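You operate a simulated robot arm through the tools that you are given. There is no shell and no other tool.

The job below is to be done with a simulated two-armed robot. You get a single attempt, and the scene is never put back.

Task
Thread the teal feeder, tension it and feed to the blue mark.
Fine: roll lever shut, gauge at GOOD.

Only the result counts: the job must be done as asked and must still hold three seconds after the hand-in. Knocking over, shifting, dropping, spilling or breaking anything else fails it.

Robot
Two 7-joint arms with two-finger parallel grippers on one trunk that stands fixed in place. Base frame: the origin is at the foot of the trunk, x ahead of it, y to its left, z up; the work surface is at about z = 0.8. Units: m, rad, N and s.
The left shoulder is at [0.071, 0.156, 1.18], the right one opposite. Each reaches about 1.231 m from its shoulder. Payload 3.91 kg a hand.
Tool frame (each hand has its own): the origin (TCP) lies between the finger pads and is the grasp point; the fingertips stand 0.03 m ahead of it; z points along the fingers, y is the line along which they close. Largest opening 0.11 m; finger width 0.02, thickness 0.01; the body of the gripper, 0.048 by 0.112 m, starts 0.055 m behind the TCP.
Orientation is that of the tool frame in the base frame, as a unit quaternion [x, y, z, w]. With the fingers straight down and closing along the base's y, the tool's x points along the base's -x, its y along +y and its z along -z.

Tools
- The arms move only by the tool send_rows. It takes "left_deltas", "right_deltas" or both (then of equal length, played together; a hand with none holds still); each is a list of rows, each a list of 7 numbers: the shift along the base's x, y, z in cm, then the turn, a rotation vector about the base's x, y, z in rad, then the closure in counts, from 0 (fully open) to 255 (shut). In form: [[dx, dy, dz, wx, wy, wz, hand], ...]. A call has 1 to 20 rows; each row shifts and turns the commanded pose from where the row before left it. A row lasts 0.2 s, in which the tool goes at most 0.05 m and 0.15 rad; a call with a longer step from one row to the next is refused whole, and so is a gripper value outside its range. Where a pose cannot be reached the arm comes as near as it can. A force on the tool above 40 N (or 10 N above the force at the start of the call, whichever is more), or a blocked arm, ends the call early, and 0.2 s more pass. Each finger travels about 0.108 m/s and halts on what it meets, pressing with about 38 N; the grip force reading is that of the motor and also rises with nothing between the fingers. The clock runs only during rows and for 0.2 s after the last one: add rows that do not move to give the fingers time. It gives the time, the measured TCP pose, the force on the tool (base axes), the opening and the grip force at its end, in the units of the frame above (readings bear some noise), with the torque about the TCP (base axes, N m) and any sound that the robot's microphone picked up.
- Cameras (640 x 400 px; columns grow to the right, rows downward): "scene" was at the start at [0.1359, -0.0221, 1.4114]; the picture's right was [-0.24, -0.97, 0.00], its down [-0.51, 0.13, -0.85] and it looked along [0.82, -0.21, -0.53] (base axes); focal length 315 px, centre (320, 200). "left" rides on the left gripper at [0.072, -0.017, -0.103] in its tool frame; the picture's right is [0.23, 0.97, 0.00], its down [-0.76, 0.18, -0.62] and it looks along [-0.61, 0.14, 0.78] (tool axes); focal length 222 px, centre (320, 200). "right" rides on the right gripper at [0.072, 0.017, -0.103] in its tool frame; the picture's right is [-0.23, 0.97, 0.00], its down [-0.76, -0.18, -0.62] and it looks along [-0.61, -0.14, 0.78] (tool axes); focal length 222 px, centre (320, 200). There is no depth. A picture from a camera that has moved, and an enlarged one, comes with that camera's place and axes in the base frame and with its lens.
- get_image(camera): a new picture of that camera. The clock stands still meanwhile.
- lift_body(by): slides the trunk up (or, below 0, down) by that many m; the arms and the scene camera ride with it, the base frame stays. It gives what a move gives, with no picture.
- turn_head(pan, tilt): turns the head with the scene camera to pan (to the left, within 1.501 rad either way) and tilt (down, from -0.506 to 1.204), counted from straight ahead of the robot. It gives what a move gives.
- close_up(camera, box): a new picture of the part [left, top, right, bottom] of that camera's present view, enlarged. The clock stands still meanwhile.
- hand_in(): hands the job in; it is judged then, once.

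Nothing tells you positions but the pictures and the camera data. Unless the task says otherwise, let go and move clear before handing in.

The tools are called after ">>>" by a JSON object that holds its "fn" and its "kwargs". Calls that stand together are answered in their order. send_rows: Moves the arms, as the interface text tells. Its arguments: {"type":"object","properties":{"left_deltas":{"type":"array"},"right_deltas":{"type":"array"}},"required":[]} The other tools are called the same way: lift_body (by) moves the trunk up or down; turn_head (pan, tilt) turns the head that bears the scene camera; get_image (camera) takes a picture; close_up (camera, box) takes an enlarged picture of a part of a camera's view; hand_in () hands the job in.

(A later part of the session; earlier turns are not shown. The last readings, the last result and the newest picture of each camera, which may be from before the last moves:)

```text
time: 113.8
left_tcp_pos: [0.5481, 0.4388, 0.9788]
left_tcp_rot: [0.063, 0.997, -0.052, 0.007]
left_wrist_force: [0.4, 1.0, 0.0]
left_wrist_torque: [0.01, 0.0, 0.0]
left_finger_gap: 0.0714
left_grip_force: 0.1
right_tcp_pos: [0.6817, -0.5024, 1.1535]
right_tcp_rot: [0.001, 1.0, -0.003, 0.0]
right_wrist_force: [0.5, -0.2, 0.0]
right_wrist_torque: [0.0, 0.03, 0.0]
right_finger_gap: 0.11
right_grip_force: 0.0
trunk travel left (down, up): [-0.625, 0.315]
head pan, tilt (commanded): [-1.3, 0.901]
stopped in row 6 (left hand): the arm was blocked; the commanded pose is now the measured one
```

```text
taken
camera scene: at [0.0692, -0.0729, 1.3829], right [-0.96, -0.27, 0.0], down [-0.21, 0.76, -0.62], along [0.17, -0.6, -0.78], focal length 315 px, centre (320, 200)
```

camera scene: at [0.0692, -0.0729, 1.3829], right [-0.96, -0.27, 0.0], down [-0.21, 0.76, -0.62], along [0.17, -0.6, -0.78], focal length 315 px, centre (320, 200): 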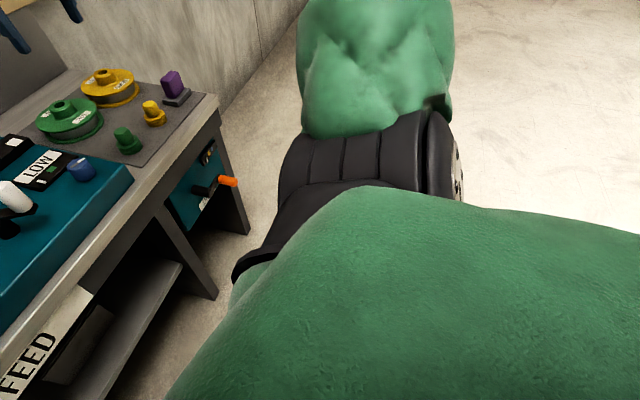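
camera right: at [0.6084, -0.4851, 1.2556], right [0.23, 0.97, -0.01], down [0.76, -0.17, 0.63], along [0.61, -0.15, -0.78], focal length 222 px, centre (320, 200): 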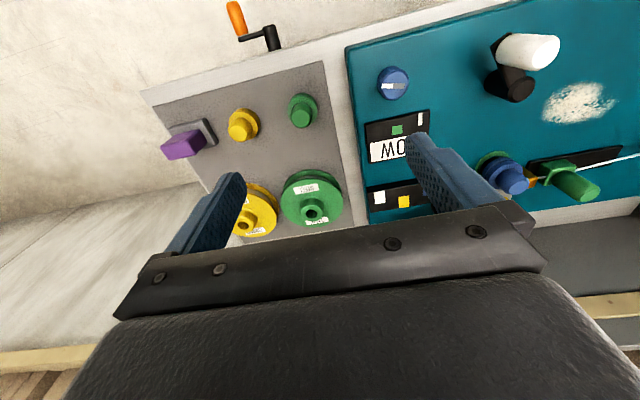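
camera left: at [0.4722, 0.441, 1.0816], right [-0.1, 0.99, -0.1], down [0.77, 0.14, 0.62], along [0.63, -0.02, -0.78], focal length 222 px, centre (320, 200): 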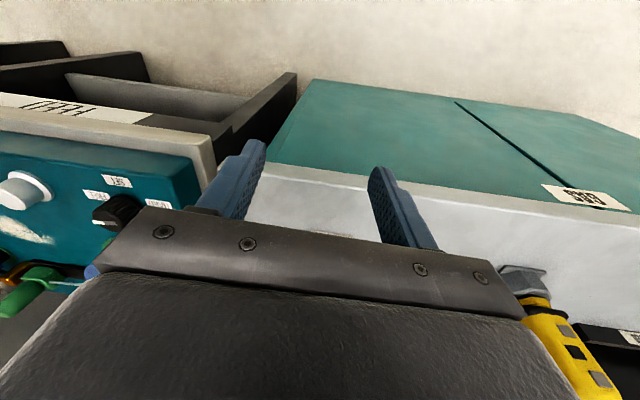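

The hand moves freely forward, so over-flexion of the arm is the likely limit. I'll extend it forward first, well above the gas bench items, then come sideways to the knob.

>>> {"fn": "turn_head", "kwargs": {"pan": -0.6, "tilt": 0.6}}

>>> {"fn": "send_rows", "kwargs": {"left_deltas": [[1.5, -0.3, 0.5, 0, 0, 0, 90], [1.5, -0.3, 0.5, 0, 0, 0, 90], [1.5, -0.3, 0.5, 0, 0, 0, 90], [1.5, -0.3, 0.5, 0, 0, 0, 90], [1.5, -0.3, 0.5, 0, 0, 0, 90], [1.5, -0.3, 0.5, 0, 0, 0, 90], [0, 0, 0, 0, 0, 0, 90]]}}

>>> {"fn": "get_image", "kwargs": {"camera": "left"}}

>>> {"fn": "get_image", "kwargs": {"camera": "scene"}}

```text
time: 114.9
left_tcp_pos: [0.5469, 0.4391, 0.9794]
left_tcp_rot: [0.063, 0.997, -0.05, 0.008]
left_wrist_force: [-0.1, 0.2, -0.1]
left_wrist_torque: [-0.02, 0.0, 0.0]
left_finger_gap: 0.0709
left_grip_force: 0.0
right_tcp_pos: [0.6817, -0.5029, 1.1528]
right_tcp_rot: [0.001, 1.0, -0.004, 0.001]
right_wrist_force: [0.0, -0.9, 0.3]
right_wrist_torque: [0.0, -0.01, 0.01]
right_finger_gap: 0.1098
right_grip_force: 0.0
trunk travel left (down, up): [-0.625, 0.315]
head pan, tilt (commanded): [-0.6, 0.6]
```

```text
time: 116.5
left_tcp_pos: [0.6285, 0.4298, 0.9943]
left_tcp_rot: [0.053, 0.997, -0.055, -0.005]
left_wrist_force: [0.1, -1.2, -0.8]
left_wrist_torque: [0.0, -0.03, 0.0]
left_finger_gap: 0.0714
left_grip_force: 0.0
right_tcp_pos: [0.6826, -0.5037, 1.1535]
right_tcp_rot: [0.0, 1.0, -0.003, 0.001]
right_wrist_force: [-0.1, -0.1, -1.2]
right_wrist_torque: [0.01, 0.03, 0.02]
right_finger_gap: 0.11
right_grip_force: 0.0
trunk travel left (down, up): [-0.625, 0.315]
head pan, tilt (commanded): [-0.6, 0.6]
```

```text
taken
camera left: at [0.5563, 0.4315, 1.0988], right [-0.12, 0.99, -0.11], down [0.79, 0.16, 0.6], along [0.61, -0.01, -0.79], focal length 222 px, centre (320, 200)
```

left: 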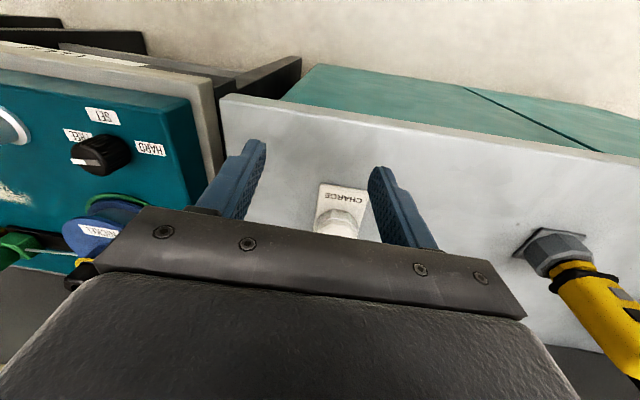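

```text
taken
camera scene: at [0.1217, -0.0503, 1.4077], right [-0.57, -0.82, 0.0], down [-0.47, 0.32, -0.82], along [0.68, -0.47, -0.57], focal length 315 px, centre (320, 200)
```

scene: 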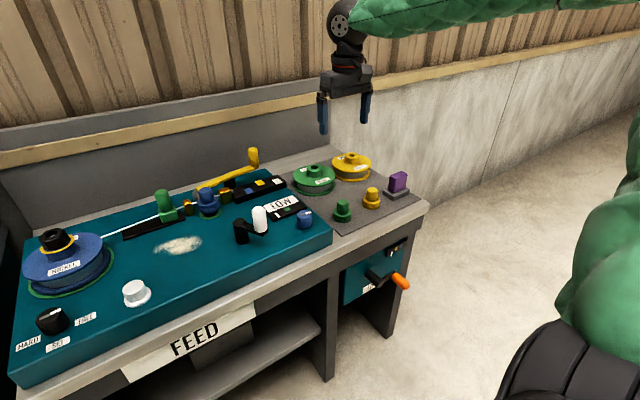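

>>> {"fn": "send_rows", "kwargs": {"left_deltas": [[1.5, -0.8, 1, 0, 0, 0, 90], [1.5, -0.8, 1, 0, 0, 0, 90], [1.5, -0.8, 1, 0, 0, 0, 90], [1.5, -0.8, 1, 0, 0, 0, 90], [1.5, -0.8, 1, 0, 0, 0, 90], [1.5, -0.8, 1, 0, 0, 0, 90], [0, 0, 0, 0, 0, 0, 90]]}}

>>> {"fn": "get_image", "kwargs": {"camera": "left"}}

```text
time: 118.3
left_tcp_pos: [0.709, 0.3868, 0.9983]
left_tcp_rot: [0.049, 0.996, -0.058, -0.044]
left_wrist_force: [-0.1, -0.4, 0.1]
left_wrist_torque: [0.03, 0.0, 0.01]
left_finger_gap: 0.0711
left_grip_force: 0.0
right_tcp_pos: [0.6819, -0.5035, 1.1529]
right_tcp_rot: [0.001, 1.0, -0.004, 0.001]
right_wrist_force: [0.8, 0.4, -0.6]
right_wrist_torque: [0.02, 0.0, 0.03]
right_finger_gap: 0.1102
right_grip_force: 0.0
trunk travel left (down, up): [-0.625, 0.315]
head pan, tilt (commanded): [-0.6, 0.6]
stopped in row 7 (left hand): the arm was blocked; the commanded pose is now the measured one
```

```text
taken
camera left: at [0.6459, 0.3884, 1.1083], right [-0.13, 0.99, -0.1], down [0.83, 0.17, 0.53], along [0.54, -0.01, -0.84], focal length 222 px, centre (320, 200)
```

left: 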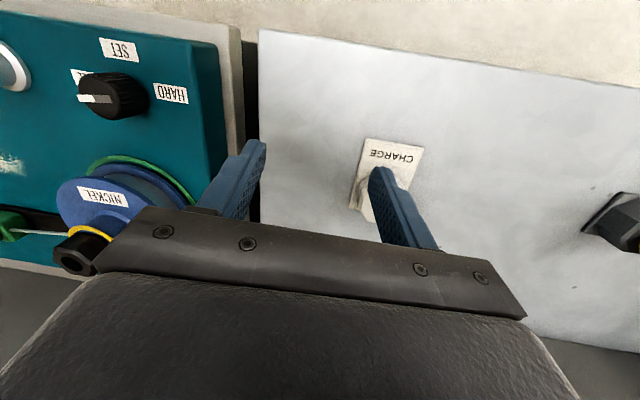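

The hand can't rise here but moves sideways, and z ≈ 1.0 is enough clearance over the knob. I'll slide it along −y toward the knob.

>>> {"fn": "send_rows", "kwargs": {"left_deltas": [[0, -1.2, 0, 0, 0, 0, 90], [0, -1.5, 0, 0, 0, 0, 90], [0, -1.5, 0, 0, 0, 0, 90], [0, -1.5, 0, 0, 0, 0, 90], [0, -1.5, 0, 0, 0, 0, 90], [0, 0, 0, 0, 0, 0, 90]]}}

>>> {"fn": "get_image", "kwargs": {"camera": "left"}}

```text
time: 119.9
left_tcp_pos: [0.6902, 0.3313, 0.9449]
left_tcp_rot: [0.036, 0.993, -0.068, -0.087]
left_wrist_force: [0.4, 0.5, 0.8]
left_wrist_torque: [0.03, 0.02, 0.0]
left_finger_gap: 0.0714
left_grip_force: 0.0
left hand out of reach, approached as far as the arm can: row 5
right_tcp_pos: [0.6823, -0.503, 1.1542]
right_tcp_rot: [0.002, 1.0, -0.004, 0.001]
right_wrist_force: [0.0, 0.2, 0.3]
right_wrist_torque: [0.02, -0.01, 0.01]
right_finger_gap: 0.11
right_grip_force: 0.1
trunk travel left (down, up): [-0.625, 0.315]
head pan, tilt (commanded): [-0.6, 0.6]
stopped in row 6 (left hand): the arm was blocked; the commanded pose is now the measured one
```

```text
taken
camera left: at [0.6376, 0.3338, 1.0596], right [-0.17, 0.98, -0.1], down [0.87, 0.19, 0.46], along [0.47, -0.01, -0.88], focal length 222 px, centre (320, 200)
```

left: 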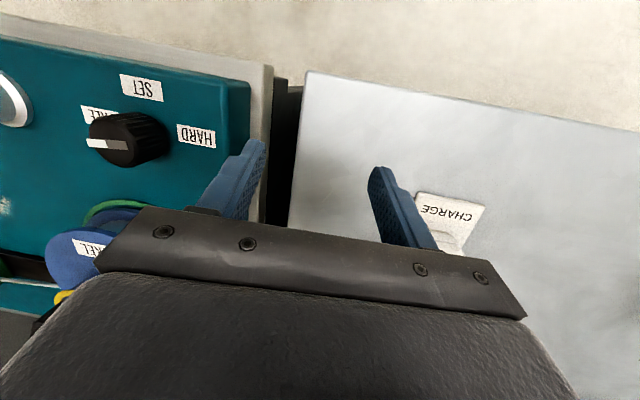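

The left arm still can't come inward past the shoulder limit, so I'll park it here for now. Meanwhile the right hand can try the blue tension knob near (0.703, −0.40) to see how the gauge responds.

>>> {"fn": "send_rows", "kwargs": {"left_deltas": [[0, 1.5, 0, 0, 0, 0, 90], [0, 1.5, 0, 0, 0, 0, 90], [0, 1.5, 0, 0, 0, 0, 90], [0, 1.5, 0, 0, 0, 0, 90], [0, 0, 0, 0, 0, 0, 90], [0, 0, 0, 0, 0, 0, 90]], "right_deltas": [[0.5, 2.5, -2.5, 0, 0, 0, 90], [0.5, 2.5, -2.5, 0, 0, 0, 90], [0.5, 2.5, -2.5, 0, 0, 0, 90], [0.5, 2.5, -2.5, 0, 0, 0, 90], [0, 0, 0, 0, 0, 0, 90], [0, 0, 0, 0, 0, 0, 90]]}}

>>> {"fn": "get_image", "kwargs": {"camera": "right"}}

>>> {"fn": "turn_head", "kwargs": {"pan": -0.3, "tilt": 0.65}}

>>> {"fn": "get_image", "kwargs": {"camera": "scene"}}

```text
time: 121.3
left_tcp_pos: [0.6946, 0.3932, 0.945]
left_tcp_rot: [0.037, 0.993, -0.066, -0.086]
left_wrist_force: [-0.4, 0.0, 0.5]
left_wrist_torque: [0.01, 0.0, 0.0]
left_finger_gap: 0.0713
left_grip_force: 0.0
right_tcp_pos: [0.7027, -0.4015, 1.0515]
right_tcp_rot: [0.001, 1.0, -0.004, 0.001]
right_wrist_force: [0.0, -0.9, -0.2]
right_wrist_torque: [-0.01, 0.02, -0.01]
right_finger_gap: 0.0712
right_grip_force: 0.0
trunk travel left (down, up): [-0.625, 0.315]
head pan, tilt (commanded): [-0.6, 0.6]
```

```text
taken
camera right: at [0.6303, -0.3841, 1.154], right [0.23, 0.97, -0.01], down [0.76, -0.17, 0.63], along [0.61, -0.15, -0.78], focal length 222 px, centre (320, 200)
```

right: 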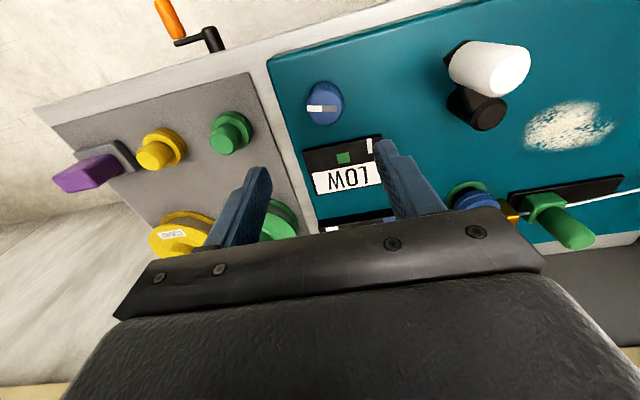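

```text
time: 122.1
left_tcp_pos: [0.6922, 0.3925, 0.9452]
left_tcp_rot: [0.038, 0.993, -0.066, -0.085]
left_wrist_force: [-0.8, 0.2, 0.0]
left_wrist_torque: [-0.02, -0.04, 0.02]
left_finger_gap: 0.071
left_grip_force: 0.0
right_tcp_pos: [0.7025, -0.4033, 1.0521]
right_tcp_rot: [0.001, 1.0, -0.004, 0.001]
right_wrist_force: [0.3, 0.0, 0.2]
right_wrist_torque: [-0.02, -0.03, 0.01]
right_finger_gap: 0.071
right_grip_force: 0.1
trunk travel left (down, up): [-0.625, 0.315]
head pan, tilt (commanded): [-0.3, 0.649]
```

```text
taken
camera scene: at [0.1317, -0.0263, 1.4034], right [-0.3, -0.95, 0.0], down [-0.58, 0.18, -0.8], along [0.76, -0.24, -0.6], focal length 315 px, centre (320, 200)
```

scene: 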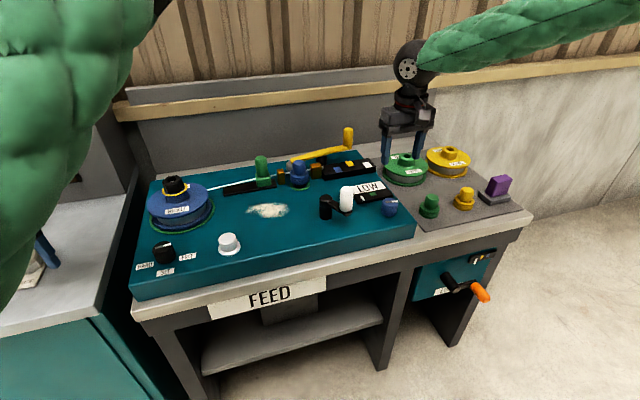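

The blue knob is at (0.700, −0.399). I'll descend and grip it.

>>> {"fn": "send_rows", "kwargs": {"right_deltas": [[-0.2, 0.4, -3.5, 0, 0, 0, 90], [0, 0, -3.5, 0, 0, 0, 90], [0, 0, -3.5, 0, 0, 0, 90], [0, 0, -2.5, 0, 0, 0, 90], [0, 0, -1.4, 0, 0, 0, 90], [0, 0, -1.2, 0, 0, 0, 90], [0, 0, 0, 0, 0, 0, 90]]}}

>>> {"fn": "get_image", "kwargs": {"camera": "right"}}

```text
time: 123.7
left_tcp_pos: [0.6906, 0.3921, 0.9457]
left_tcp_rot: [0.036, 0.994, -0.067, -0.085]
left_wrist_force: [-0.3, 0.0, -0.6]
left_wrist_torque: [0.03, 0.03, 0.0]
left_finger_gap: 0.0711
left_grip_force: 0.1
right_tcp_pos: [0.7001, -0.3989, 0.8972]
right_tcp_rot: [0.0, 1.0, -0.003, 0.0]
right_wrist_force: [-0.4, -0.1, 0.0]
right_wrist_torque: [-0.02, -0.01, -0.01]
right_finger_gap: 0.0711
right_grip_force: 0.1
trunk travel left (down, up): [-0.625, 0.315]
head pan, tilt (commanded): [-0.3, 0.649]
```

```text
taken
camera right: at [0.6266, -0.3812, 0.9999], right [0.23, 0.97, -0.01], down [0.76, -0.17, 0.63], along [0.61, -0.15, -0.78], focal length 222 px, centre (320, 200)
```

right: 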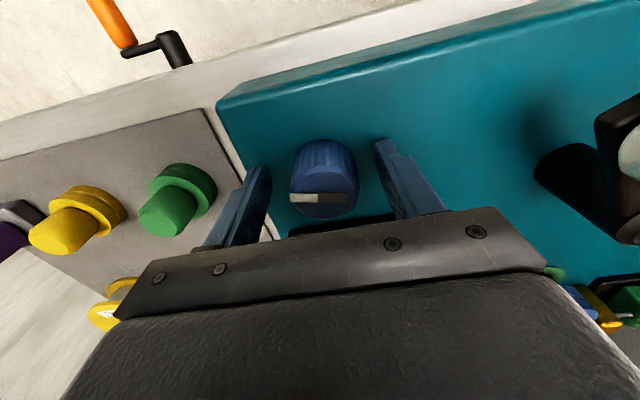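

>>> {"fn": "send_rows", "kwargs": {"right_deltas": [[0, 0, 0, 0, 0, 0, 150], [0, 0, 0, 0, 0, 0, 200], [0, 0, 0, 0, 0, 0, 230], [0, 0, 0, 0, 0, 0, 230], [0, 0, 0, 0, 0, -0.1, 230], [0, 0, 0, 0, 0, -0.1, 230], [0, 0, 0, 0, 0, -0.1, 230], [0, 0, 0, 0, 0, 0, 230]]}}

>>> {"fn": "close_up", "kwargs": {"camera": "scene", "box": [300, 150, 420, 230]}}

>>> {"fn": "get_image", "kwargs": {"camera": "right"}}

```text
time: 125.6
left_tcp_pos: [0.6937, 0.3919, 0.9439]
left_tcp_rot: [0.037, 0.993, -0.066, -0.087]
left_wrist_force: [-0.4, 0.3, -0.6]
left_wrist_torque: [0.03, 0.01, 0.01]
left_finger_gap: 0.0714
left_grip_force: 0.0
right_tcp_pos: [0.7017, -0.3959, 0.8977]
right_tcp_rot: [0.15, 0.989, -0.002, -0.001]
right_wrist_force: [10.0, 24.4, -11.2]
right_wrist_torque: [1.04, -0.39, 0.14]
right_finger_gap: 0.0404
right_grip_force: 45.5
trunk travel left (down, up): [-0.625, 0.315]
head pan, tilt (commanded): [-0.3, 0.649]
stopped in row 8 (right hand): the force on the tool passed its limit at 40 N (the readings are from after the stop); the commanded pose is now the measured one
```

```text
5.00 times, centred on (360, 190) of scene
camera zoom: at [0.1338, -0.0259, 1.4033], right [-0.3, -0.96, 0.0], down [-0.58, 0.18, -0.8], along [0.76, -0.24, -0.61], focal length 1574 px, centre (120, 250)
```

zoom: 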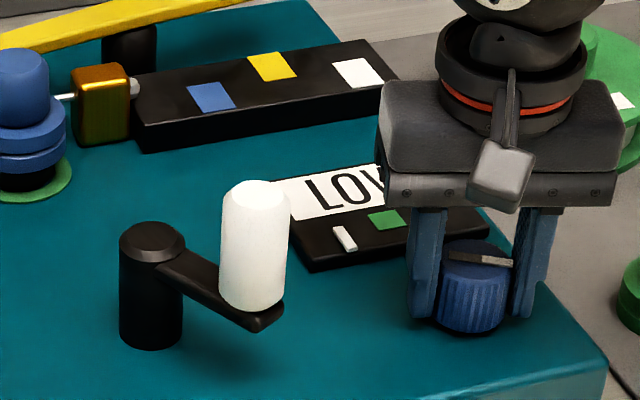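

```text
taken
camera right: at [0.6357, -0.358, 1.0], right [0.5, 0.86, 0.0], down [0.68, -0.39, 0.62], along [0.54, -0.32, -0.78], focal length 222 px, centre (320, 200)
```

right: 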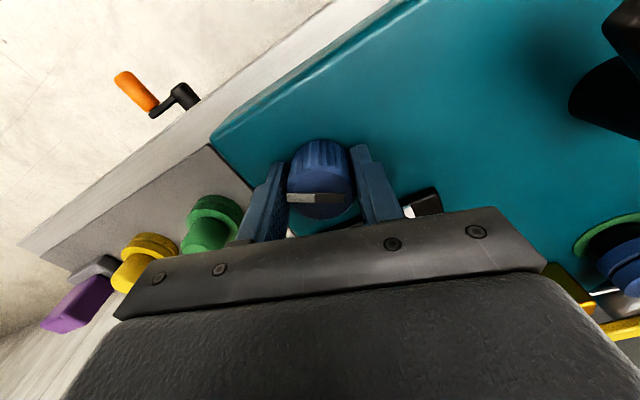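

Turning clockwise moves the needle toward the green zone. I'll relieve the side force and continue in small steps.

>>> {"fn": "send_rows", "kwargs": {"right_deltas": [[0.1, 0.4, 0, 0, 0, 0, 230], [0, 0, 0, 0, 0, -0.1, 230], [0, 0, 0, 0, 0, -0.1, 230], [0, 0, 0, 0, 0, -0.1, 230], [0, 0, 0, 0, 0, -0.1, 230], [0, 0, 0, 0, 0, 0, 230]]}}

>>> {"fn": "close_up", "kwargs": {"camera": "scene", "box": [300, 150, 420, 230]}}

```text
time: 127.0
left_tcp_pos: [0.692, 0.3916, 0.9461]
left_tcp_rot: [0.037, 0.993, -0.066, -0.087]
left_wrist_force: [0.1, 0.2, 0.4]
left_wrist_torque: [0.0, -0.02, -0.04]
left_finger_gap: 0.0713
left_grip_force: 0.1
right_tcp_pos: [0.7023, -0.3957, 0.8967]
right_tcp_rot: [0.345, 0.939, -0.004, 0.0]
right_wrist_force: [14.5, -7.5, 5.3]
right_wrist_torque: [0.03, -1.79, 0.02]
right_finger_gap: 0.0405
right_grip_force: 45.1
trunk travel left (down, up): [-0.625, 0.315]
head pan, tilt (commanded): [-0.3, 0.649]
```

```text
5.00 times, centred on (360, 190) of scene
camera zoom: at [0.1327, -0.0265, 1.4033], right [-0.3, -0.96, 0.0], down [-0.58, 0.18, -0.8], along [0.76, -0.24, -0.61], focal length 1574 px, centre (120, 250)
```

zoom: 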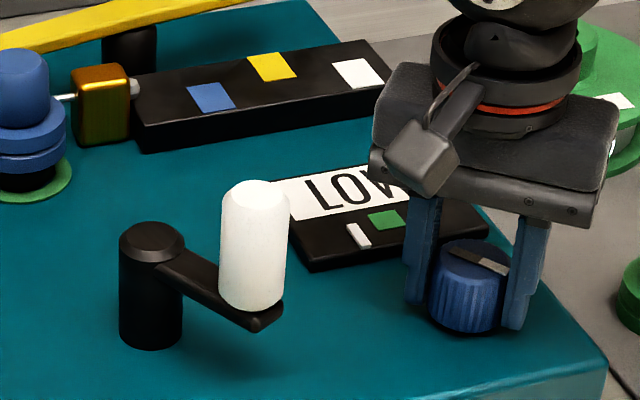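

>>> {"fn": "send_rows", "kwargs": {"right_deltas": [[0.1, -0.1, 0, 0, 0, -0.1, 230], [0, 0, 0, 0, 0, -0.1, 230], [0, 0, 0, 0, 0, -0.1, 230], [0, 0, 0, 0, 0, -0.1, 230], [0, 0, 0, 0, 0, -0.1, 230], [0, 0, 0, 0, 0, 0, 230]]}}

>>> {"fn": "close_up", "kwargs": {"camera": "scene", "box": [300, 150, 420, 230]}}

```text
time: 128.4
left_tcp_pos: [0.6931, 0.3927, 0.9445]
left_tcp_rot: [0.037, 0.993, -0.067, -0.086]
left_wrist_force: [0.1, 0.5, 1.4]
left_wrist_torque: [0.04, 0.02, 0.04]
left_finger_gap: 0.0714
left_grip_force: 0.0
right_tcp_pos: [0.7037, -0.3928, 0.8965]
right_tcp_rot: [0.565, 0.825, -0.002, 0.0]
right_wrist_force: [22.4, 13.4, 1.9]
right_wrist_torque: [1.45, -1.42, 0.12]
right_finger_gap: 0.0403
right_grip_force: 45.3
trunk travel left (down, up): [-0.625, 0.315]
head pan, tilt (commanded): [-0.3, 0.649]
```

```text
5.00 times, centred on (360, 190) of scene
camera zoom: at [0.1338, -0.0248, 1.4032], right [-0.3, -0.96, 0.0], down [-0.58, 0.18, -0.8], along [0.76, -0.24, -0.61], focal length 1574 px, centre (120, 250)
```

zoom: 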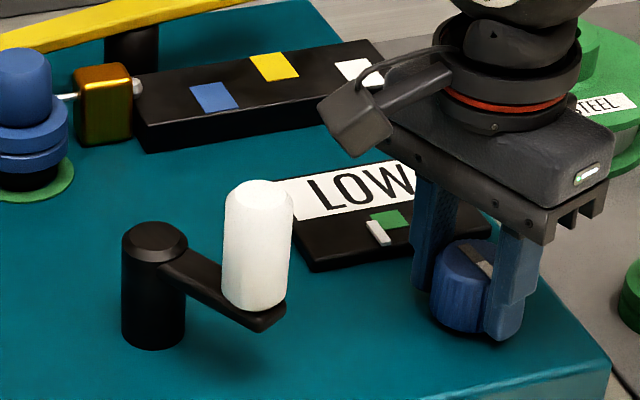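

>>> {"fn": "send_rows", "kwargs": {"right_deltas": [[0.2, 0.1, 0, 0, 0, -0.1, 230], [0, 0, 0, 0, 0, -0.1, 230], [0, 0, 0, 0, 0, 0, 230]]}}

>>> {"fn": "close_up", "kwargs": {"camera": "scene", "box": [300, 150, 420, 230]}}

```text
time: 129.2
left_tcp_pos: [0.6929, 0.3912, 0.9445]
left_tcp_rot: [0.038, 0.993, -0.067, -0.086]
left_wrist_force: [0.1, 0.4, -1.6]
left_wrist_torque: [0.04, -0.04, 0.0]
left_finger_gap: 0.071
left_grip_force: 0.0
right_tcp_pos: [0.7037, -0.393, 0.8969]
right_tcp_rot: [0.645, 0.764, -0.003, -0.001]
right_wrist_force: [22.1, 13.3, -2.0]
right_wrist_torque: [0.7, -1.47, 0.13]
right_finger_gap: 0.0405
right_grip_force: 45.1
trunk travel left (down, up): [-0.625, 0.315]
head pan, tilt (commanded): [-0.3, 0.649]
```

```text
5.00 times, centred on (360, 190) of scene
camera zoom: at [0.1338, -0.0249, 1.4031], right [-0.3, -0.96, 0.0], down [-0.58, 0.18, -0.8], along [0.76, -0.24, -0.61], focal length 1574 px, centre (120, 250)
```

zoom: 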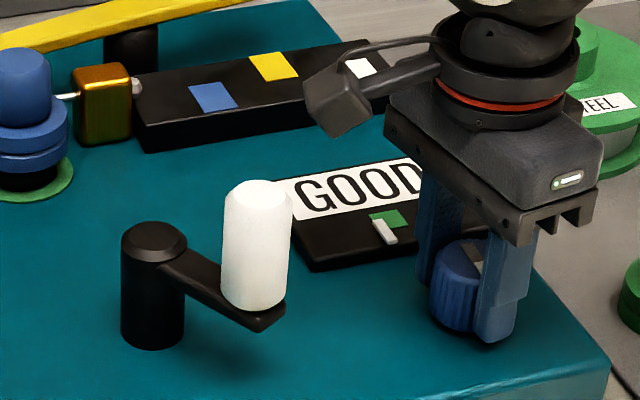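

The gauge now reads GOOD with the needle under the green. I'll release the knob carefully and rise. Before feeding I still want the brake back at SET, so the left arm's posture is next.

>>> {"fn": "send_rows", "kwargs": {"right_deltas": [[-0.2, -0.1, 0, 0, 0, 0, 230], [0, 0, 0, 0, 0, 0, 150], [0, 0, 0, 0, 0, 0, 90], [0, 0, 0, 0, 0, 0, 90], [0, 0, 2, 0, 0, 0, 90], [0, 0, 4, 0, 0, 0, 90], [0, 0, 4, 0, 0, 0, 90], [0, 0, 4, 0, 0, 0.14, 90], [0, -3, 2, 0, 0, 0.14, 90], [0, -3, 0, 0, 0, 0.14, 90], [0, -3, 0, 0, 0, 0.14, 90], [0, 0, 0, 0, 0, 0.14, 90], [0, 0, 0, 0, 0, 0.14, 90], [0, 0, 0, 0, 0, 0.14, 90], [0, 0, 0, 0, 0, 0.14, 90], [0, 0, 0, 0, 0, 0.14, 90], [0, 0, 0, 0, 0, 0.14, 0]]}}

>>> {"fn": "close_up", "kwargs": {"camera": "scene", "box": [260, 130, 420, 240]}}

```text
time: 132.8
left_tcp_pos: [0.6926, 0.3912, 0.9456]
left_tcp_rot: [0.037, 0.993, -0.066, -0.086]
left_wrist_force: [0.2, 0.9, -1.3]
left_wrist_torque: [0.02, 0.01, 0.02]
left_finger_gap: 0.0714
left_grip_force: 0.0
right_tcp_pos: [0.7008, -0.485, 1.0574]
right_tcp_rot: [0.001, 1.0, -0.002, 0.001]
right_wrist_force: [0.5, -0.2, 0.0]
right_wrist_torque: [0.01, 0.01, -0.01]
right_finger_gap: 0.11
right_grip_force: 0.1
trunk travel left (down, up): [-0.625, 0.315]
head pan, tilt (commanded): [-0.3, 0.649]
```

```text
3.64 times, centred on (340, 185) of scene
camera zoom: at [0.1321, -0.026, 1.4033], right [-0.3, -0.96, 0.0], down [-0.58, 0.18, -0.8], along [0.76, -0.24, -0.61], focal length 1144 px, centre (247, 254)
```

zoom: 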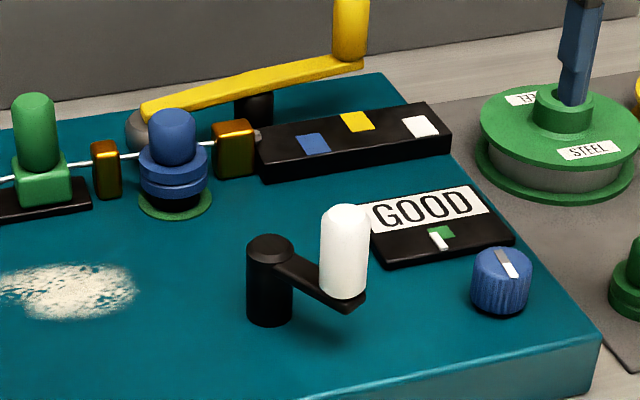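

GOOD holds. Now to unwind the left elbow: I'll pitch the left hand forward and up, which should let the elbow drop back down from its raised position.

>>> {"fn": "send_rows", "kwargs": {"left_deltas": [[0, 0.3, 1.5, 0, -0.12, 0, 90], [0, 0.3, 2, 0, -0.12, 0, 90], [0, 0.3, 2, 0, -0.12, 0, 90], [0, 0.3, 2, 0, -0.12, 0, 90], [0, 0.3, 2, 0, -0.12, 0, 90], [0, 0.3, 2, 0, -0.12, 0, 90], [0, 0, 2, 0, -0.12, 0, 90], [0, 0, 2, 0, -0.12, 0, 90], [0, 0, 2, 0, -0.12, 0, 90], [0, 0, 2, 0, -0.12, 0, 90], [0, 0, 2, 0, -0.12, 0, 90], [0, 0, 2, 0, -0.12, 0, 90], [0, 0, 0, 0, 0, 0, 90]]}}

>>> {"fn": "get_image", "kwargs": {"camera": "scene"}}

```text
time: 134.5
left_tcp_pos: [0.666, 0.4244, 0.9946]
left_tcp_rot: [0.043, 0.959, -0.051, 0.277]
left_wrist_force: [-0.1, 0.1, 1.3]
left_wrist_torque: [-0.01, 0.02, -0.02]
left_finger_gap: 0.0714
left_grip_force: 0.1
right_tcp_pos: [0.7026, -0.484, 1.0566]
right_tcp_rot: [0.001, 1.0, -0.003, 0.001]
right_wrist_force: [-0.2, -0.9, 0.4]
right_wrist_torque: [-0.03, -0.01, -0.01]
right_finger_gap: 0.1099
right_grip_force: 0.1
trunk travel left (down, up): [-0.625, 0.315]
head pan, tilt (commanded): [-0.3, 0.649]
stopped in row 8 (left hand): the arm was blocked; the commanded pose is now the measured one
```

```text
taken
camera scene: at [0.132, -0.0258, 1.4033], right [-0.3, -0.96, 0.0], down [-0.58, 0.18, -0.8], along [0.76, -0.24, -0.61], focal length 315 px, centre (320, 200)
```

scene: 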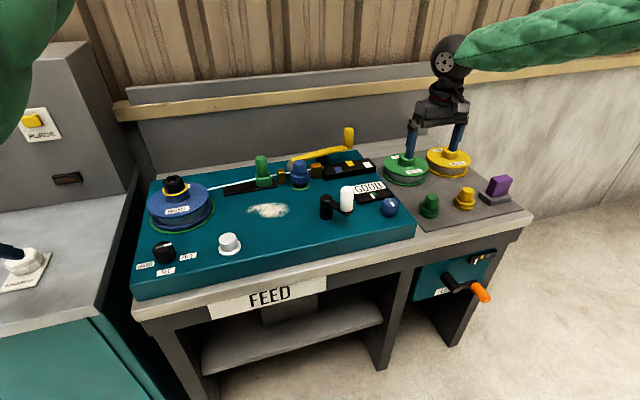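

The raised elbow seems to be pressing toward the head. I'll carry the hand out to the left first, then raise and pitch it.

>>> {"fn": "send_rows", "kwargs": {"left_deltas": [[-1.5, 2.5, 0.3, 0, 0, 0, 90], [-1.5, 2.5, 0.3, 0, 0, 0, 90], [-1.5, 2.5, 0.3, 0, 0, 0, 90], [-1.5, 2.5, 0.3, 0, 0, 0, 90], [-1.5, 2.5, 0.3, 0, 0, 0, 90], [-1.5, 2.5, 0.3, 0, 0, 0, 90], [-1.5, 2.5, 0.3, 0, 0, 0, 90], [-1.5, 2.5, 1, 0, 0, 0, 90], [-1.5, 2.5, 1, 0, 0, 0, 90], [-1.5, 2.5, 1, 0, 0, 0, 90], [0, 0, 0, 0, 0, 0, 90]]}}

>>> {"fn": "turn_head", "kwargs": {"pan": 0.5, "tilt": 0.3}}

>>> {"fn": "get_image", "kwargs": {"camera": "scene"}}

```text
time: 136.9
left_tcp_pos: [0.5179, 0.6721, 1.0463]
left_tcp_rot: [0.045, 0.958, -0.051, 0.277]
left_wrist_force: [0.0, 0.2, 0.0]
left_wrist_torque: [0.02, 0.01, 0.03]
left_finger_gap: 0.0713
left_grip_force: 0.0
right_tcp_pos: [0.7022, -0.4842, 1.056]
right_tcp_rot: [0.001, 1.0, -0.003, 0.001]
right_wrist_force: [-0.5, 0.4, -0.4]
right_wrist_torque: [0.0, 0.0, -0.01]
right_finger_gap: 0.1101
right_grip_force: 0.1
trunk travel left (down, up): [-0.625, 0.315]
head pan, tilt (commanded): [-0.3, 0.649]
```

```text
time: 138.0
left_tcp_pos: [0.5185, 0.6731, 1.0468]
left_tcp_rot: [0.044, 0.958, -0.051, 0.277]
left_wrist_force: [0.4, -0.2, 0.3]
left_wrist_torque: [-0.04, 0.01, -0.02]
left_finger_gap: 0.0714
left_grip_force: 0.0
right_tcp_pos: [0.7012, -0.4839, 1.0574]
right_tcp_rot: [0.001, 1.0, -0.003, 0.001]
right_wrist_force: [0.4, 1.0, 0.2]
right_wrist_torque: [0.05, 0.02, 0.02]
right_finger_gap: 0.1101
right_grip_force: 0.0
trunk travel left (down, up): [-0.625, 0.315]
head pan, tilt (commanded): [0.499, 0.3]
```

```text
taken
camera scene: at [0.1311, 0.0444, 1.4351], right [0.48, -0.88, 0.0], down [-0.26, -0.14, -0.95], along [0.84, 0.46, -0.3], focal length 315 px, centre (320, 200)
```

scene: 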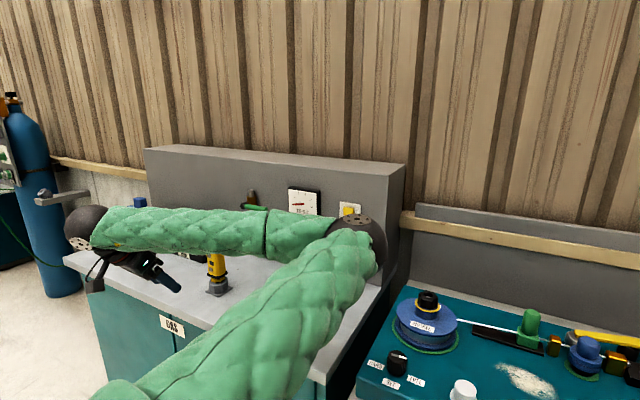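

The elbow is now inside-level and away from the head. Next I'll point the hand up and to the right, which should push the elbow down and then outward.

>>> {"fn": "turn_head", "kwargs": {"pan": -0.5, "tilt": 0.6}}

>>> {"fn": "send_rows", "kwargs": {"left_deltas": [[-0.16, -1.9, 2.7, -0.0873, -0.0781, -0.0438, 90], [-0.16, -1.9, 2.7, -0.0873, -0.0781, -0.0438, 90], [-0.16, -1.9, 2.7, -0.0873, -0.0781, -0.0438, 90], [-0.16, -1.9, 2.7, -0.0873, -0.0781, -0.0438, 90], [-0.16, -1.9, 2.7, -0.0873, -0.0781, -0.0438, 90], [-0.16, -1.9, 2.7, -0.0873, -0.0781, -0.0438, 90], [-0.16, -1.9, 2.7, -0.0873, -0.0781, -0.0438, 90], [-0.16, -1.9, 2.7, -0.0873, -0.0781, -0.0438, 90], [-0.16, -1.9, 2.7, -0.0873, -0.0781, -0.0438, 90], [-0.16, -1.9, 2.7, -0.0873, -0.0781, -0.0438, 90], [-0.16, -1.9, 2.7, -0.0873, -0.0781, -0.0438, 90], [-0.16, -1.9, 2.7, -0.0873, -0.0781, -0.0438, 90], [-0.16, -1.9, 2.7, -0.0873, -0.0781, -0.0438, 90], [-0.16, -1.9, 2.7, -0.0873, -0.0781, -0.0438, 90], [-0.16, -1.9, 2.7, -0.0873, -0.0781, -0.0438, 90], [0, 0, 0, 0, 0, 0, 90]]}}

>>> {"fn": "get_image", "kwargs": {"camera": "scene"}}

>>> {"fn": "get_image", "kwargs": {"camera": "left"}}

```text
time: 139.3
left_tcp_pos: [0.5178, 0.6722, 1.0456]
left_tcp_rot: [0.044, 0.958, -0.051, 0.277]
left_wrist_force: [-0.4, 0.1, -0.2]
left_wrist_torque: [0.0, 0.01, 0.02]
left_finger_gap: 0.0712
left_grip_force: 0.0
right_tcp_pos: [0.7015, -0.4845, 1.057]
right_tcp_rot: [0.001, 1.0, -0.003, 0.001]
right_wrist_force: [0.4, 0.2, 0.0]
right_wrist_torque: [-0.01, -0.03, -0.02]
right_finger_gap: 0.1102
right_grip_force: 0.0
trunk travel left (down, up): [-0.625, 0.315]
head pan, tilt (commanded): [-0.499, 0.6]
```

```text
time: 142.7
left_tcp_pos: [0.5453, 0.4119, 1.3854]
left_tcp_rot: [0.161, 0.447, -0.598, 0.646]
left_wrist_force: [-0.2, 0.3, -0.1]
left_wrist_torque: [-0.01, -0.03, -0.02]
left_finger_gap: 0.0712
left_grip_force: 0.0
left hand out of reach, approached as far as the arm can: row 13, 14, 15
right_tcp_pos: [0.7012, -0.4846, 1.0571]
right_tcp_rot: [0.001, 1.0, -0.003, 0.0]
right_wrist_force: [-0.2, 0.0, -0.4]
right_wrist_torque: [0.0, 0.0, 0.05]
right_finger_gap: 0.1099
right_grip_force: 0.1
trunk travel left (down, up): [-0.625, 0.315]
head pan, tilt (commanded): [-0.499, 0.6]
```

```text
taken
camera scene: at [0.1271, -0.0425, 1.4075], right [-0.48, -0.88, 0.0], down [-0.5, 0.27, -0.82], along [0.72, -0.4, -0.57], focal length 315 px, centre (320, 200)
```

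scene: 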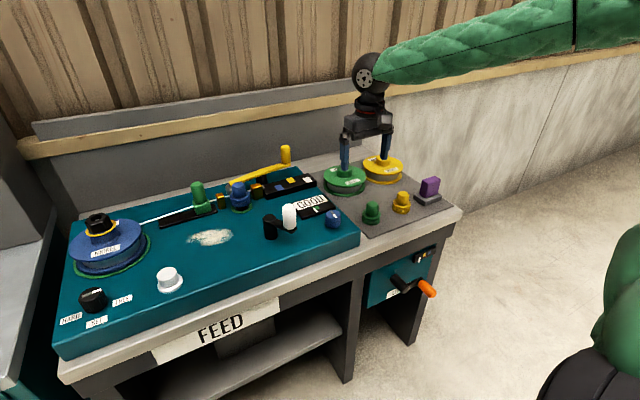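

```text
taken
camera left: at [0.4817, 0.4385, 1.2779], right [0.87, 0.09, -0.49], down [0.01, 0.98, 0.19], along [0.5, -0.17, 0.85], focal length 222 px, centre (320, 200)
```

left: 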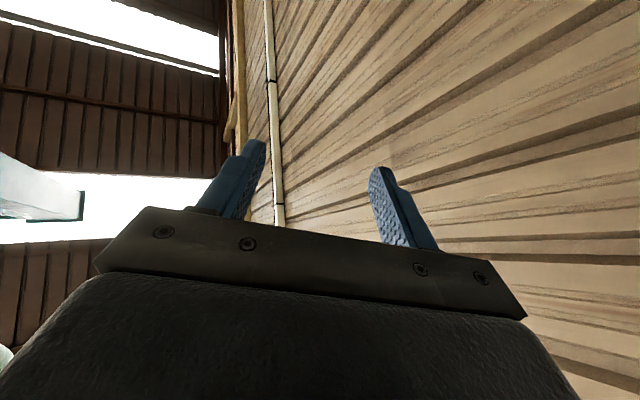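

>>> {"fn": "turn_head", "kwargs": {"pan": 0.5, "tilt": 0.5}}

>>> {"fn": "get_image", "kwargs": {"camera": "scene"}}

```text
time: 144.0
left_tcp_pos: [0.544, 0.4131, 1.3834]
left_tcp_rot: [0.161, 0.447, -0.598, 0.646]
left_wrist_force: [0.8, 1.1, -1.1]
left_wrist_torque: [0.02, 0.01, 0.04]
left_finger_gap: 0.0712
left_grip_force: 0.1
right_tcp_pos: [0.7019, -0.484, 1.0573]
right_tcp_rot: [0.001, 1.0, -0.003, 0.001]
right_wrist_force: [0.4, 0.0, 0.1]
right_wrist_torque: [-0.02, 0.02, -0.01]
right_finger_gap: 0.1101
right_grip_force: 0.1
trunk travel left (down, up): [-0.625, 0.315]
head pan, tilt (commanded): [0.499, 0.499]
```

```text
taken
camera scene: at [0.1287, 0.0432, 1.4167], right [0.48, -0.88, 0.0], down [-0.42, -0.23, -0.88], along [0.77, 0.42, -0.48], focal length 315 px, centre (320, 200)
```

scene: 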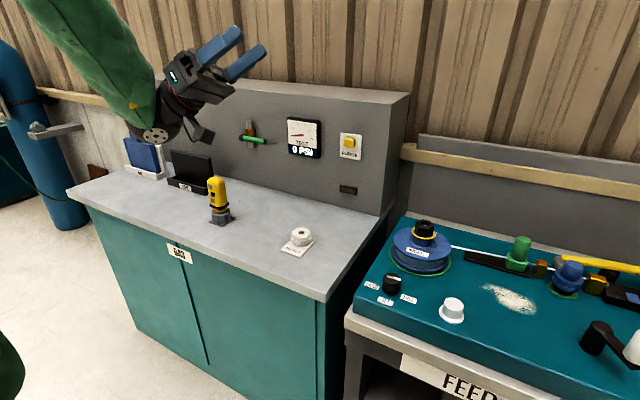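

The left elbow is now on the outside again. I'll rotate the left hand back to straight down in front of the gas bench, with room to spare.

>>> {"fn": "turn_head", "kwargs": {"pan": -0.3, "tilt": 0.65}}

>>> {"fn": "send_rows", "kwargs": {"left_deltas": [[0, 0, -1.4, 0.0986, 0.0804, 0.0141, 90], [0, 0, -1.4, 0.0986, 0.0804, 0.0141, 90], [0, 0, -1.4, 0.0986, 0.0804, 0.0141, 90], [0, 0, -1.4, 0.0986, 0.0804, 0.0141, 90], [0, 0, -1.4, 0.0986, 0.0804, 0.0141, 90], [0, 0, -1.4, 0.0986, 0.0804, 0.0141, 90], [0, 0, -1.4, 0.0986, 0.0804, 0.0141, 90], [0, 0, -1.4, 0.0986, 0.0804, 0.0141, 90], [0, 0, -1.4, 0.0986, 0.0804, 0.0141, 90], [0, 0, -1.4, 0.0986, 0.0804, 0.0141, 90], [0, 0, -1.4, 0.0986, 0.0804, 0.0141, 90], [0, 0, -1.4, 0.0986, 0.0804, 0.0141, 90], [0, 0, -1.4, 0.0986, 0.0804, 0.0141, 90], [0, 0, -1.4, 0.0986, 0.0804, 0.0141, 90], [0, 0, -1.4, 0.0986, 0.0804, 0.0141, 90], [0, 0, -1.4, 0.0986, 0.0804, 0.0141, 90], [0, 0, -1.4, 0.0986, 0.0804, 0.0141, 90], [0, 0, 0, 0, 0, 0, 90]]}}

>>> {"fn": "get_image", "kwargs": {"camera": "scene"}}

>>> {"fn": "get_image", "kwargs": {"camera": "left"}}

```text
time: 145.1
left_tcp_pos: [0.5437, 0.4121, 1.3849]
left_tcp_rot: [0.161, 0.447, -0.597, 0.646]
left_wrist_force: [0.4, 1.1, -0.5]
left_wrist_torque: [0.0, 0.0, 0.01]
left_finger_gap: 0.0708
left_grip_force: 0.0
right_tcp_pos: [0.7006, -0.4844, 1.0574]
right_tcp_rot: [0.001, 1.0, -0.003, 0.001]
right_wrist_force: [-0.7, 0.4, 0.1]
right_wrist_torque: [0.01, -0.01, 0.02]
right_finger_gap: 0.1101
right_grip_force: 0.0
trunk travel left (down, up): [-0.625, 0.315]
head pan, tilt (commanded): [-0.3, 0.649]
```

```text
time: 148.2
left_tcp_pos: [0.5253, 0.445, 1.0912]
left_tcp_rot: [0.105, 0.979, -0.167, 0.059]
left_wrist_force: [-0.4, 0.8, -0.6]
left_wrist_torque: [-0.03, -0.02, 0.01]
left_finger_gap: 0.0712
left_grip_force: 0.0
right_tcp_pos: [0.7024, -0.4847, 1.0577]
right_tcp_rot: [0.001, 1.0, -0.004, 0.001]
right_wrist_force: [0.5, 0.3, -0.7]
right_wrist_torque: [0.0, -0.01, 0.05]
right_finger_gap: 0.11
right_grip_force: 0.0
trunk travel left (down, up): [-0.625, 0.315]
head pan, tilt (commanded): [-0.3, 0.649]
stopped in row 15 (left hand): the arm was blocked; the commanded pose is now the measured one
```

```text
taken
camera scene: at [0.1323, -0.0266, 1.4033], right [-0.3, -0.96, 0.0], down [-0.58, 0.18, -0.8], along [0.76, -0.24, -0.61], focal length 315 px, centre (320, 200)
```

scene: 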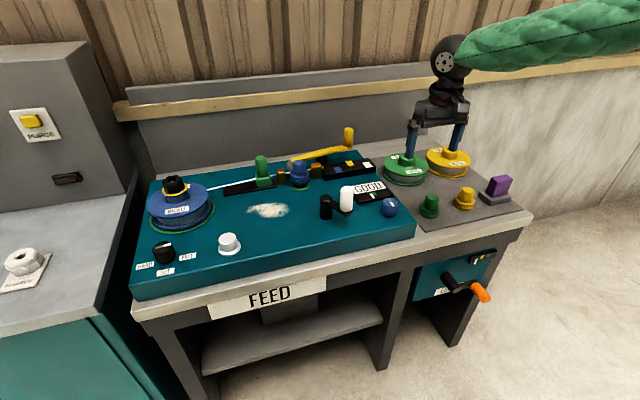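

```text
taken
camera left: at [0.4434, 0.4767, 1.1832], right [0.0, 0.94, -0.34], down [0.73, 0.23, 0.64], along [0.68, -0.25, -0.69], focal length 222 px, centre (320, 200)
```

left: 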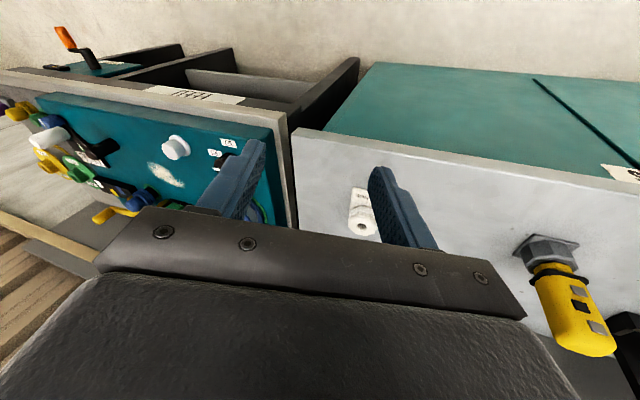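

>>> {"fn": "turn_head", "kwargs": {"pan": 0.6, "tilt": 0.2}}

>>> {"fn": "get_image", "kwargs": {"camera": "scene"}}

```text
time: 149.4
left_tcp_pos: [0.5241, 0.445, 1.0922]
left_tcp_rot: [0.105, 0.979, -0.167, 0.059]
left_wrist_force: [0.2, -0.1, -0.2]
left_wrist_torque: [0.0, -0.02, 0.0]
left_finger_gap: 0.0711
left_grip_force: 0.0
right_tcp_pos: [0.7015, -0.4838, 1.0572]
right_tcp_rot: [0.002, 1.0, -0.003, 0.001]
right_wrist_force: [0.4, 0.1, -0.3]
right_wrist_torque: [0.02, -0.03, 0.01]
right_finger_gap: 0.1101
right_grip_force: 0.0
trunk travel left (down, up): [-0.625, 0.315]
head pan, tilt (commanded): [0.6, 0.201]
```

```text
taken
camera scene: at [0.1258, 0.0523, 1.4444], right [0.56, -0.83, 0.0], down [-0.17, -0.11, -0.98], along [0.81, 0.55, -0.2], focal length 315 px, centre (320, 200)
```

scene: 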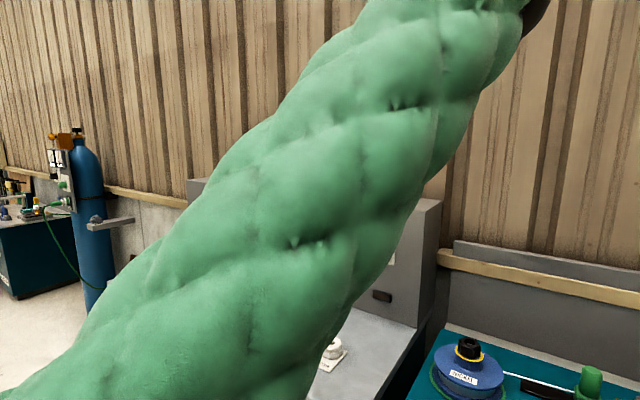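

The elbow swung back inside, so instead of fighting it I'll use the right hand for the brake knob with a leaning grip from the right. That keeps its wrist well inside its reach. First I'll tilt and yaw the right hand above the panel's centre.

>>> {"fn": "turn_head", "kwargs": {"pan": -0.15, "tilt": 0.7}}

>>> {"fn": "send_rows", "kwargs": {"right_deltas": [[0, 2, 1, 0, -0.129, 0, 0], [0, 2, 1, 0, -0.129, 0, 0], [0, 2, 1, 0, -0.129, 0, 0], [0, 2, 1, 0, -0.129, 0, 0], [0, 2, 1, 0, -0.129, 0, 0], [0, 2, 0, 0, 0, 0.131, 0], [0, 2, 0, 0, 0, 0.131, 0], [0, 2, 0, 0, 0, 0.131, 0], [0, 2, 0, 0, 0, 0.131, 0], [0, 2, 0, 0, 0, 0.131, 0], [0, 2, 0, 0, 0, 0.131, 0], [0, 2, 0, 0, 0, 0.131, 0], [0, 2, 0, 0, 0, 0.131, 0], [0, 2, 0, 0, 0, 0.131, 0], [0, 2, 0, 0, 0, 0.131, 0], [0, 2, 0, 0, 0, 0.131, 0], [0, 2, 0, 0, 0, 0.131, 0], [0, 2, 0, 0, 0, 0.131, 0], [0, 2, 0, 0, 0, 0.131, 0], [0, 0, 0, 0, 0, 0, 90]]}}

>>> {"fn": "get_image", "kwargs": {"camera": "right"}}

>>> {"fn": "get_image", "kwargs": {"camera": "scene"}}

```text
time: 150.5
left_tcp_pos: [0.5254, 0.4467, 1.0924]
left_tcp_rot: [0.105, 0.979, -0.167, 0.058]
left_wrist_force: [0.6, 0.3, -0.1]
left_wrist_torque: [-0.01, -0.01, -0.01]
left_finger_gap: 0.071
left_grip_force: 0.1
right_tcp_pos: [0.7023, -0.4838, 1.0566]
right_tcp_rot: [0.001, 1.0, -0.002, 0.001]
right_wrist_force: [-0.6, 0.5, -0.4]
right_wrist_torque: [0.01, 0.02, 0.02]
right_finger_gap: 0.11
right_grip_force: 0.1
trunk travel left (down, up): [-0.625, 0.315]
head pan, tilt (commanded): [-0.15, 0.7]
```

```text
time: 154.7
left_tcp_pos: [0.5245, 0.445, 1.0934]
left_tcp_rot: [0.105, 0.979, -0.166, 0.058]
left_wrist_force: [-0.3, -0.4, -0.1]
left_wrist_torque: [0.01, -0.01, 0.02]
left_finger_gap: 0.0713
left_grip_force: 0.0
right_tcp_pos: [0.6995, -0.1053, 1.1081]
right_tcp_rot: [0.752, -0.578, -0.251, -0.195]
right_wrist_force: [0.4, 0.1, 0.6]
right_wrist_torque: [-0.02, 0.03, -0.04]
right_finger_gap: 0.0713
right_grip_force: 0.1
trunk travel left (down, up): [-0.625, 0.315]
head pan, tilt (commanded): [-0.15, 0.7]
```

```text
taken
camera right: at [0.7125, -0.2248, 1.1463], right [-0.99, -0.08, 0.13], down [0.11, 0.27, 0.96], along [-0.11, 0.96, -0.26], focal length 222 px, centre (320, 200)
```

right: 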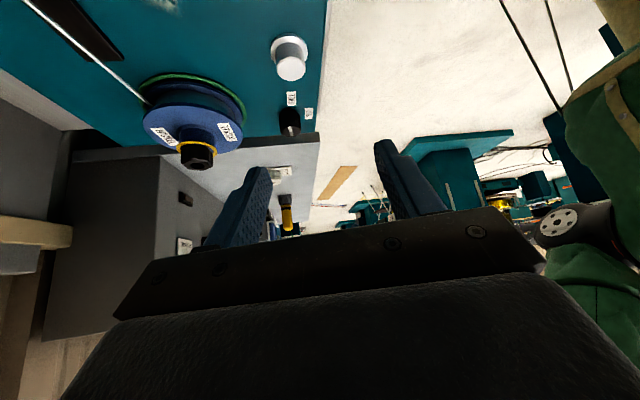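

```text
taken
camera scene: at [0.1323, -0.0138, 1.3991], right [-0.15, -0.99, 0.0], down [-0.64, 0.1, -0.76], along [0.76, -0.11, -0.64], focal length 315 px, centre (320, 200)
```

scene: 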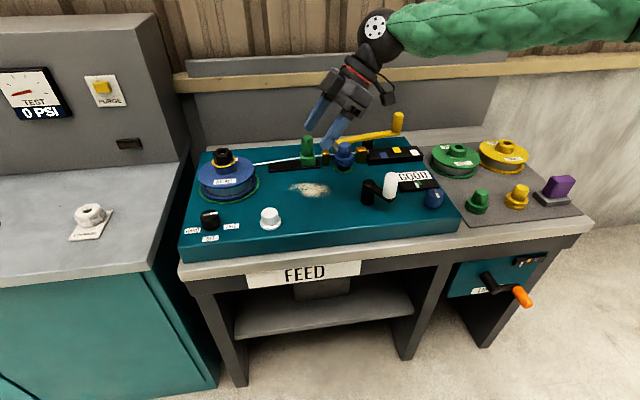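

The right hand reaches there easily with this leaning posture. I've also pinned the spool centre at (0.868, 0.131), so there is ample clearance around the brake knob. I'll move over the knob and check the view.

>>> {"fn": "send_rows", "kwargs": {"right_deltas": [[0.85, 3.4, -0.3, 0, 0, 0.0873, 90], [0.85, 3.4, -0.3, 0, 0, 0.0873, 90], [0.85, 3.4, -0.3, 0, 0, 0.0873, 90], [0.85, 3.4, -0.3, 0, 0, 0.0873, 90], [0.85, 3.4, -0.3, 0, 0, 0.0873, 90], [0.85, 3.4, -0.3, 0, 0, 0.0873, 90], [0, 0, 0, 0, 0, 0, 90]]}}

>>> {"fn": "get_image", "kwargs": {"camera": "right"}}

>>> {"fn": "get_image", "kwargs": {"camera": "scene"}}

```text
time: 156.3
left_tcp_pos: [0.5256, 0.4446, 1.0919]
left_tcp_rot: [0.105, 0.979, -0.167, 0.058]
left_wrist_force: [-0.2, 0.8, -0.3]
left_wrist_torque: [-0.05, 0.02, 0.02]
left_finger_gap: 0.071
left_grip_force: 0.0
right_tcp_pos: [0.6856, -0.0115, 1.1129]
right_tcp_rot: [0.876, -0.363, -0.293, -0.124]
right_wrist_force: [-0.5, -0.1, -0.2]
right_wrist_torque: [-0.01, 0.03, -0.01]
right_finger_gap: 0.0711
right_grip_force: 0.1
right hand out of reach, approached as far as the arm can: row 4, 5, 6
trunk travel left (down, up): [-0.625, 0.315]
head pan, tilt (commanded): [-0.15, 0.7]
```

```text
taken
camera right: at [0.757, -0.1071, 1.1518], right [-0.82, -0.56, 0.13], down [-0.04, 0.29, 0.96], along [-0.57, 0.78, -0.26], focal length 222 px, centre (320, 200)
```

right: 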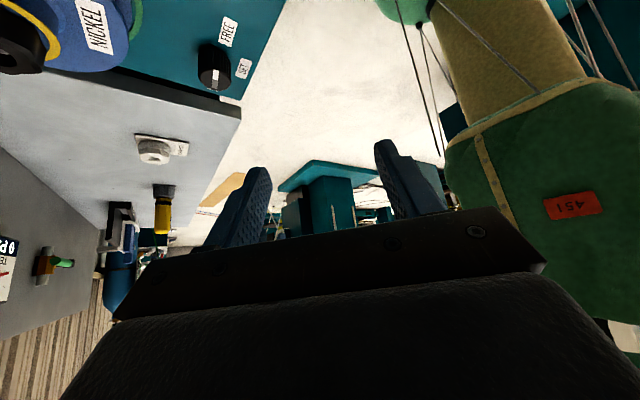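

```text
taken
camera scene: at [0.1331, -0.0132, 1.399], right [-0.15, -0.99, 0.0], down [-0.64, 0.1, -0.76], along [0.76, -0.11, -0.64], focal length 315 px, centre (320, 200)
```

scene: 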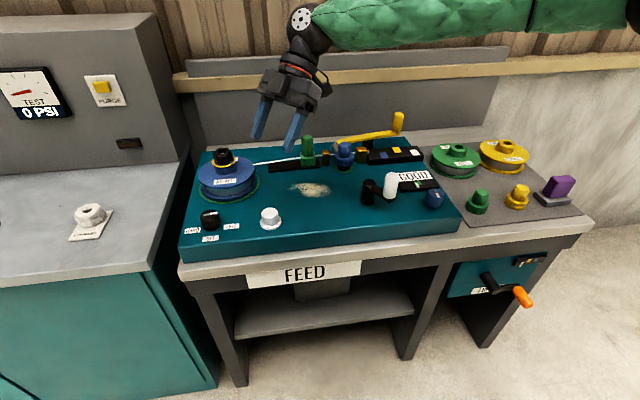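

>>> {"fn": "send_rows", "kwargs": {"right_deltas": [[0.5, 0.5, -2, 0, 0, -0.131, 90], [0.5, 0.5, -2, 0, 0, -0.131, 90], [0.5, 0.5, -2, 0, 0, -0.131, 90], [0.5, 0.5, -2, 0, 0, -0.131, 90], [0, 1.5, -1, 0, 0, 0, 90], [0, 1.5, -1, 0, 0, 0, 90], [0, 2, 0, 0, 0, 0, 90], [0, 2, 0, 0, 0, 0, 90], [0, 0, 0, 0, 0, 0, 90]]}}

>>> {"fn": "get_image", "kwargs": {"camera": "right"}}

>>> {"fn": "get_image", "kwargs": {"camera": "scene"}}

```text
time: 158.3
left_tcp_pos: [0.5258, 0.4452, 1.0938]
left_tcp_rot: [0.105, 0.979, -0.167, 0.059]
left_wrist_force: [-0.7, -0.3, -0.3]
left_wrist_torque: [-0.02, 0.01, -0.01]
left_finger_gap: 0.071
left_grip_force: 0.0
right_tcp_pos: [0.6783, 0.0295, 1.0366]
right_tcp_rot: [0.752, -0.578, -0.251, -0.195]
right_wrist_force: [0.1, -0.3, 0.0]
right_wrist_torque: [0.01, 0.0, 0.0]
right_finger_gap: 0.071
right_grip_force: 0.0
right hand out of reach, approached as far as the arm can: row 5, 6, 7, 8
trunk travel left (down, up): [-0.625, 0.315]
head pan, tilt (commanded): [-0.15, 0.7]
```

```text
taken
camera right: at [0.6911, -0.0924, 1.0738], right [-0.99, -0.07, 0.13], down [0.11, 0.27, 0.96], along [-0.11, 0.96, -0.26], focal length 222 px, centre (320, 200)
```

right: 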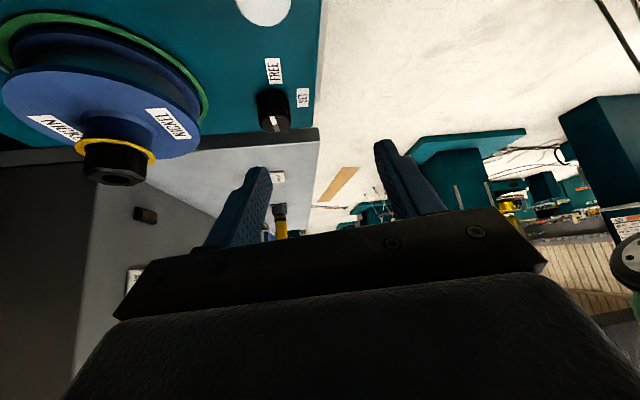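

```text
taken
camera scene: at [0.1333, -0.013, 1.399], right [-0.15, -0.99, 0.0], down [-0.64, 0.1, -0.76], along [0.76, -0.11, -0.64], focal length 315 px, centre (320, 200)
```

scene: 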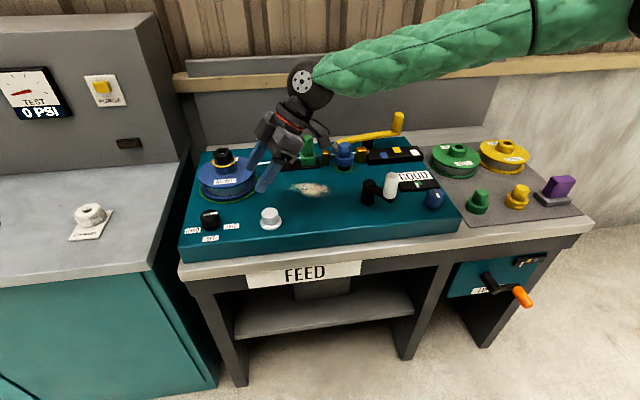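

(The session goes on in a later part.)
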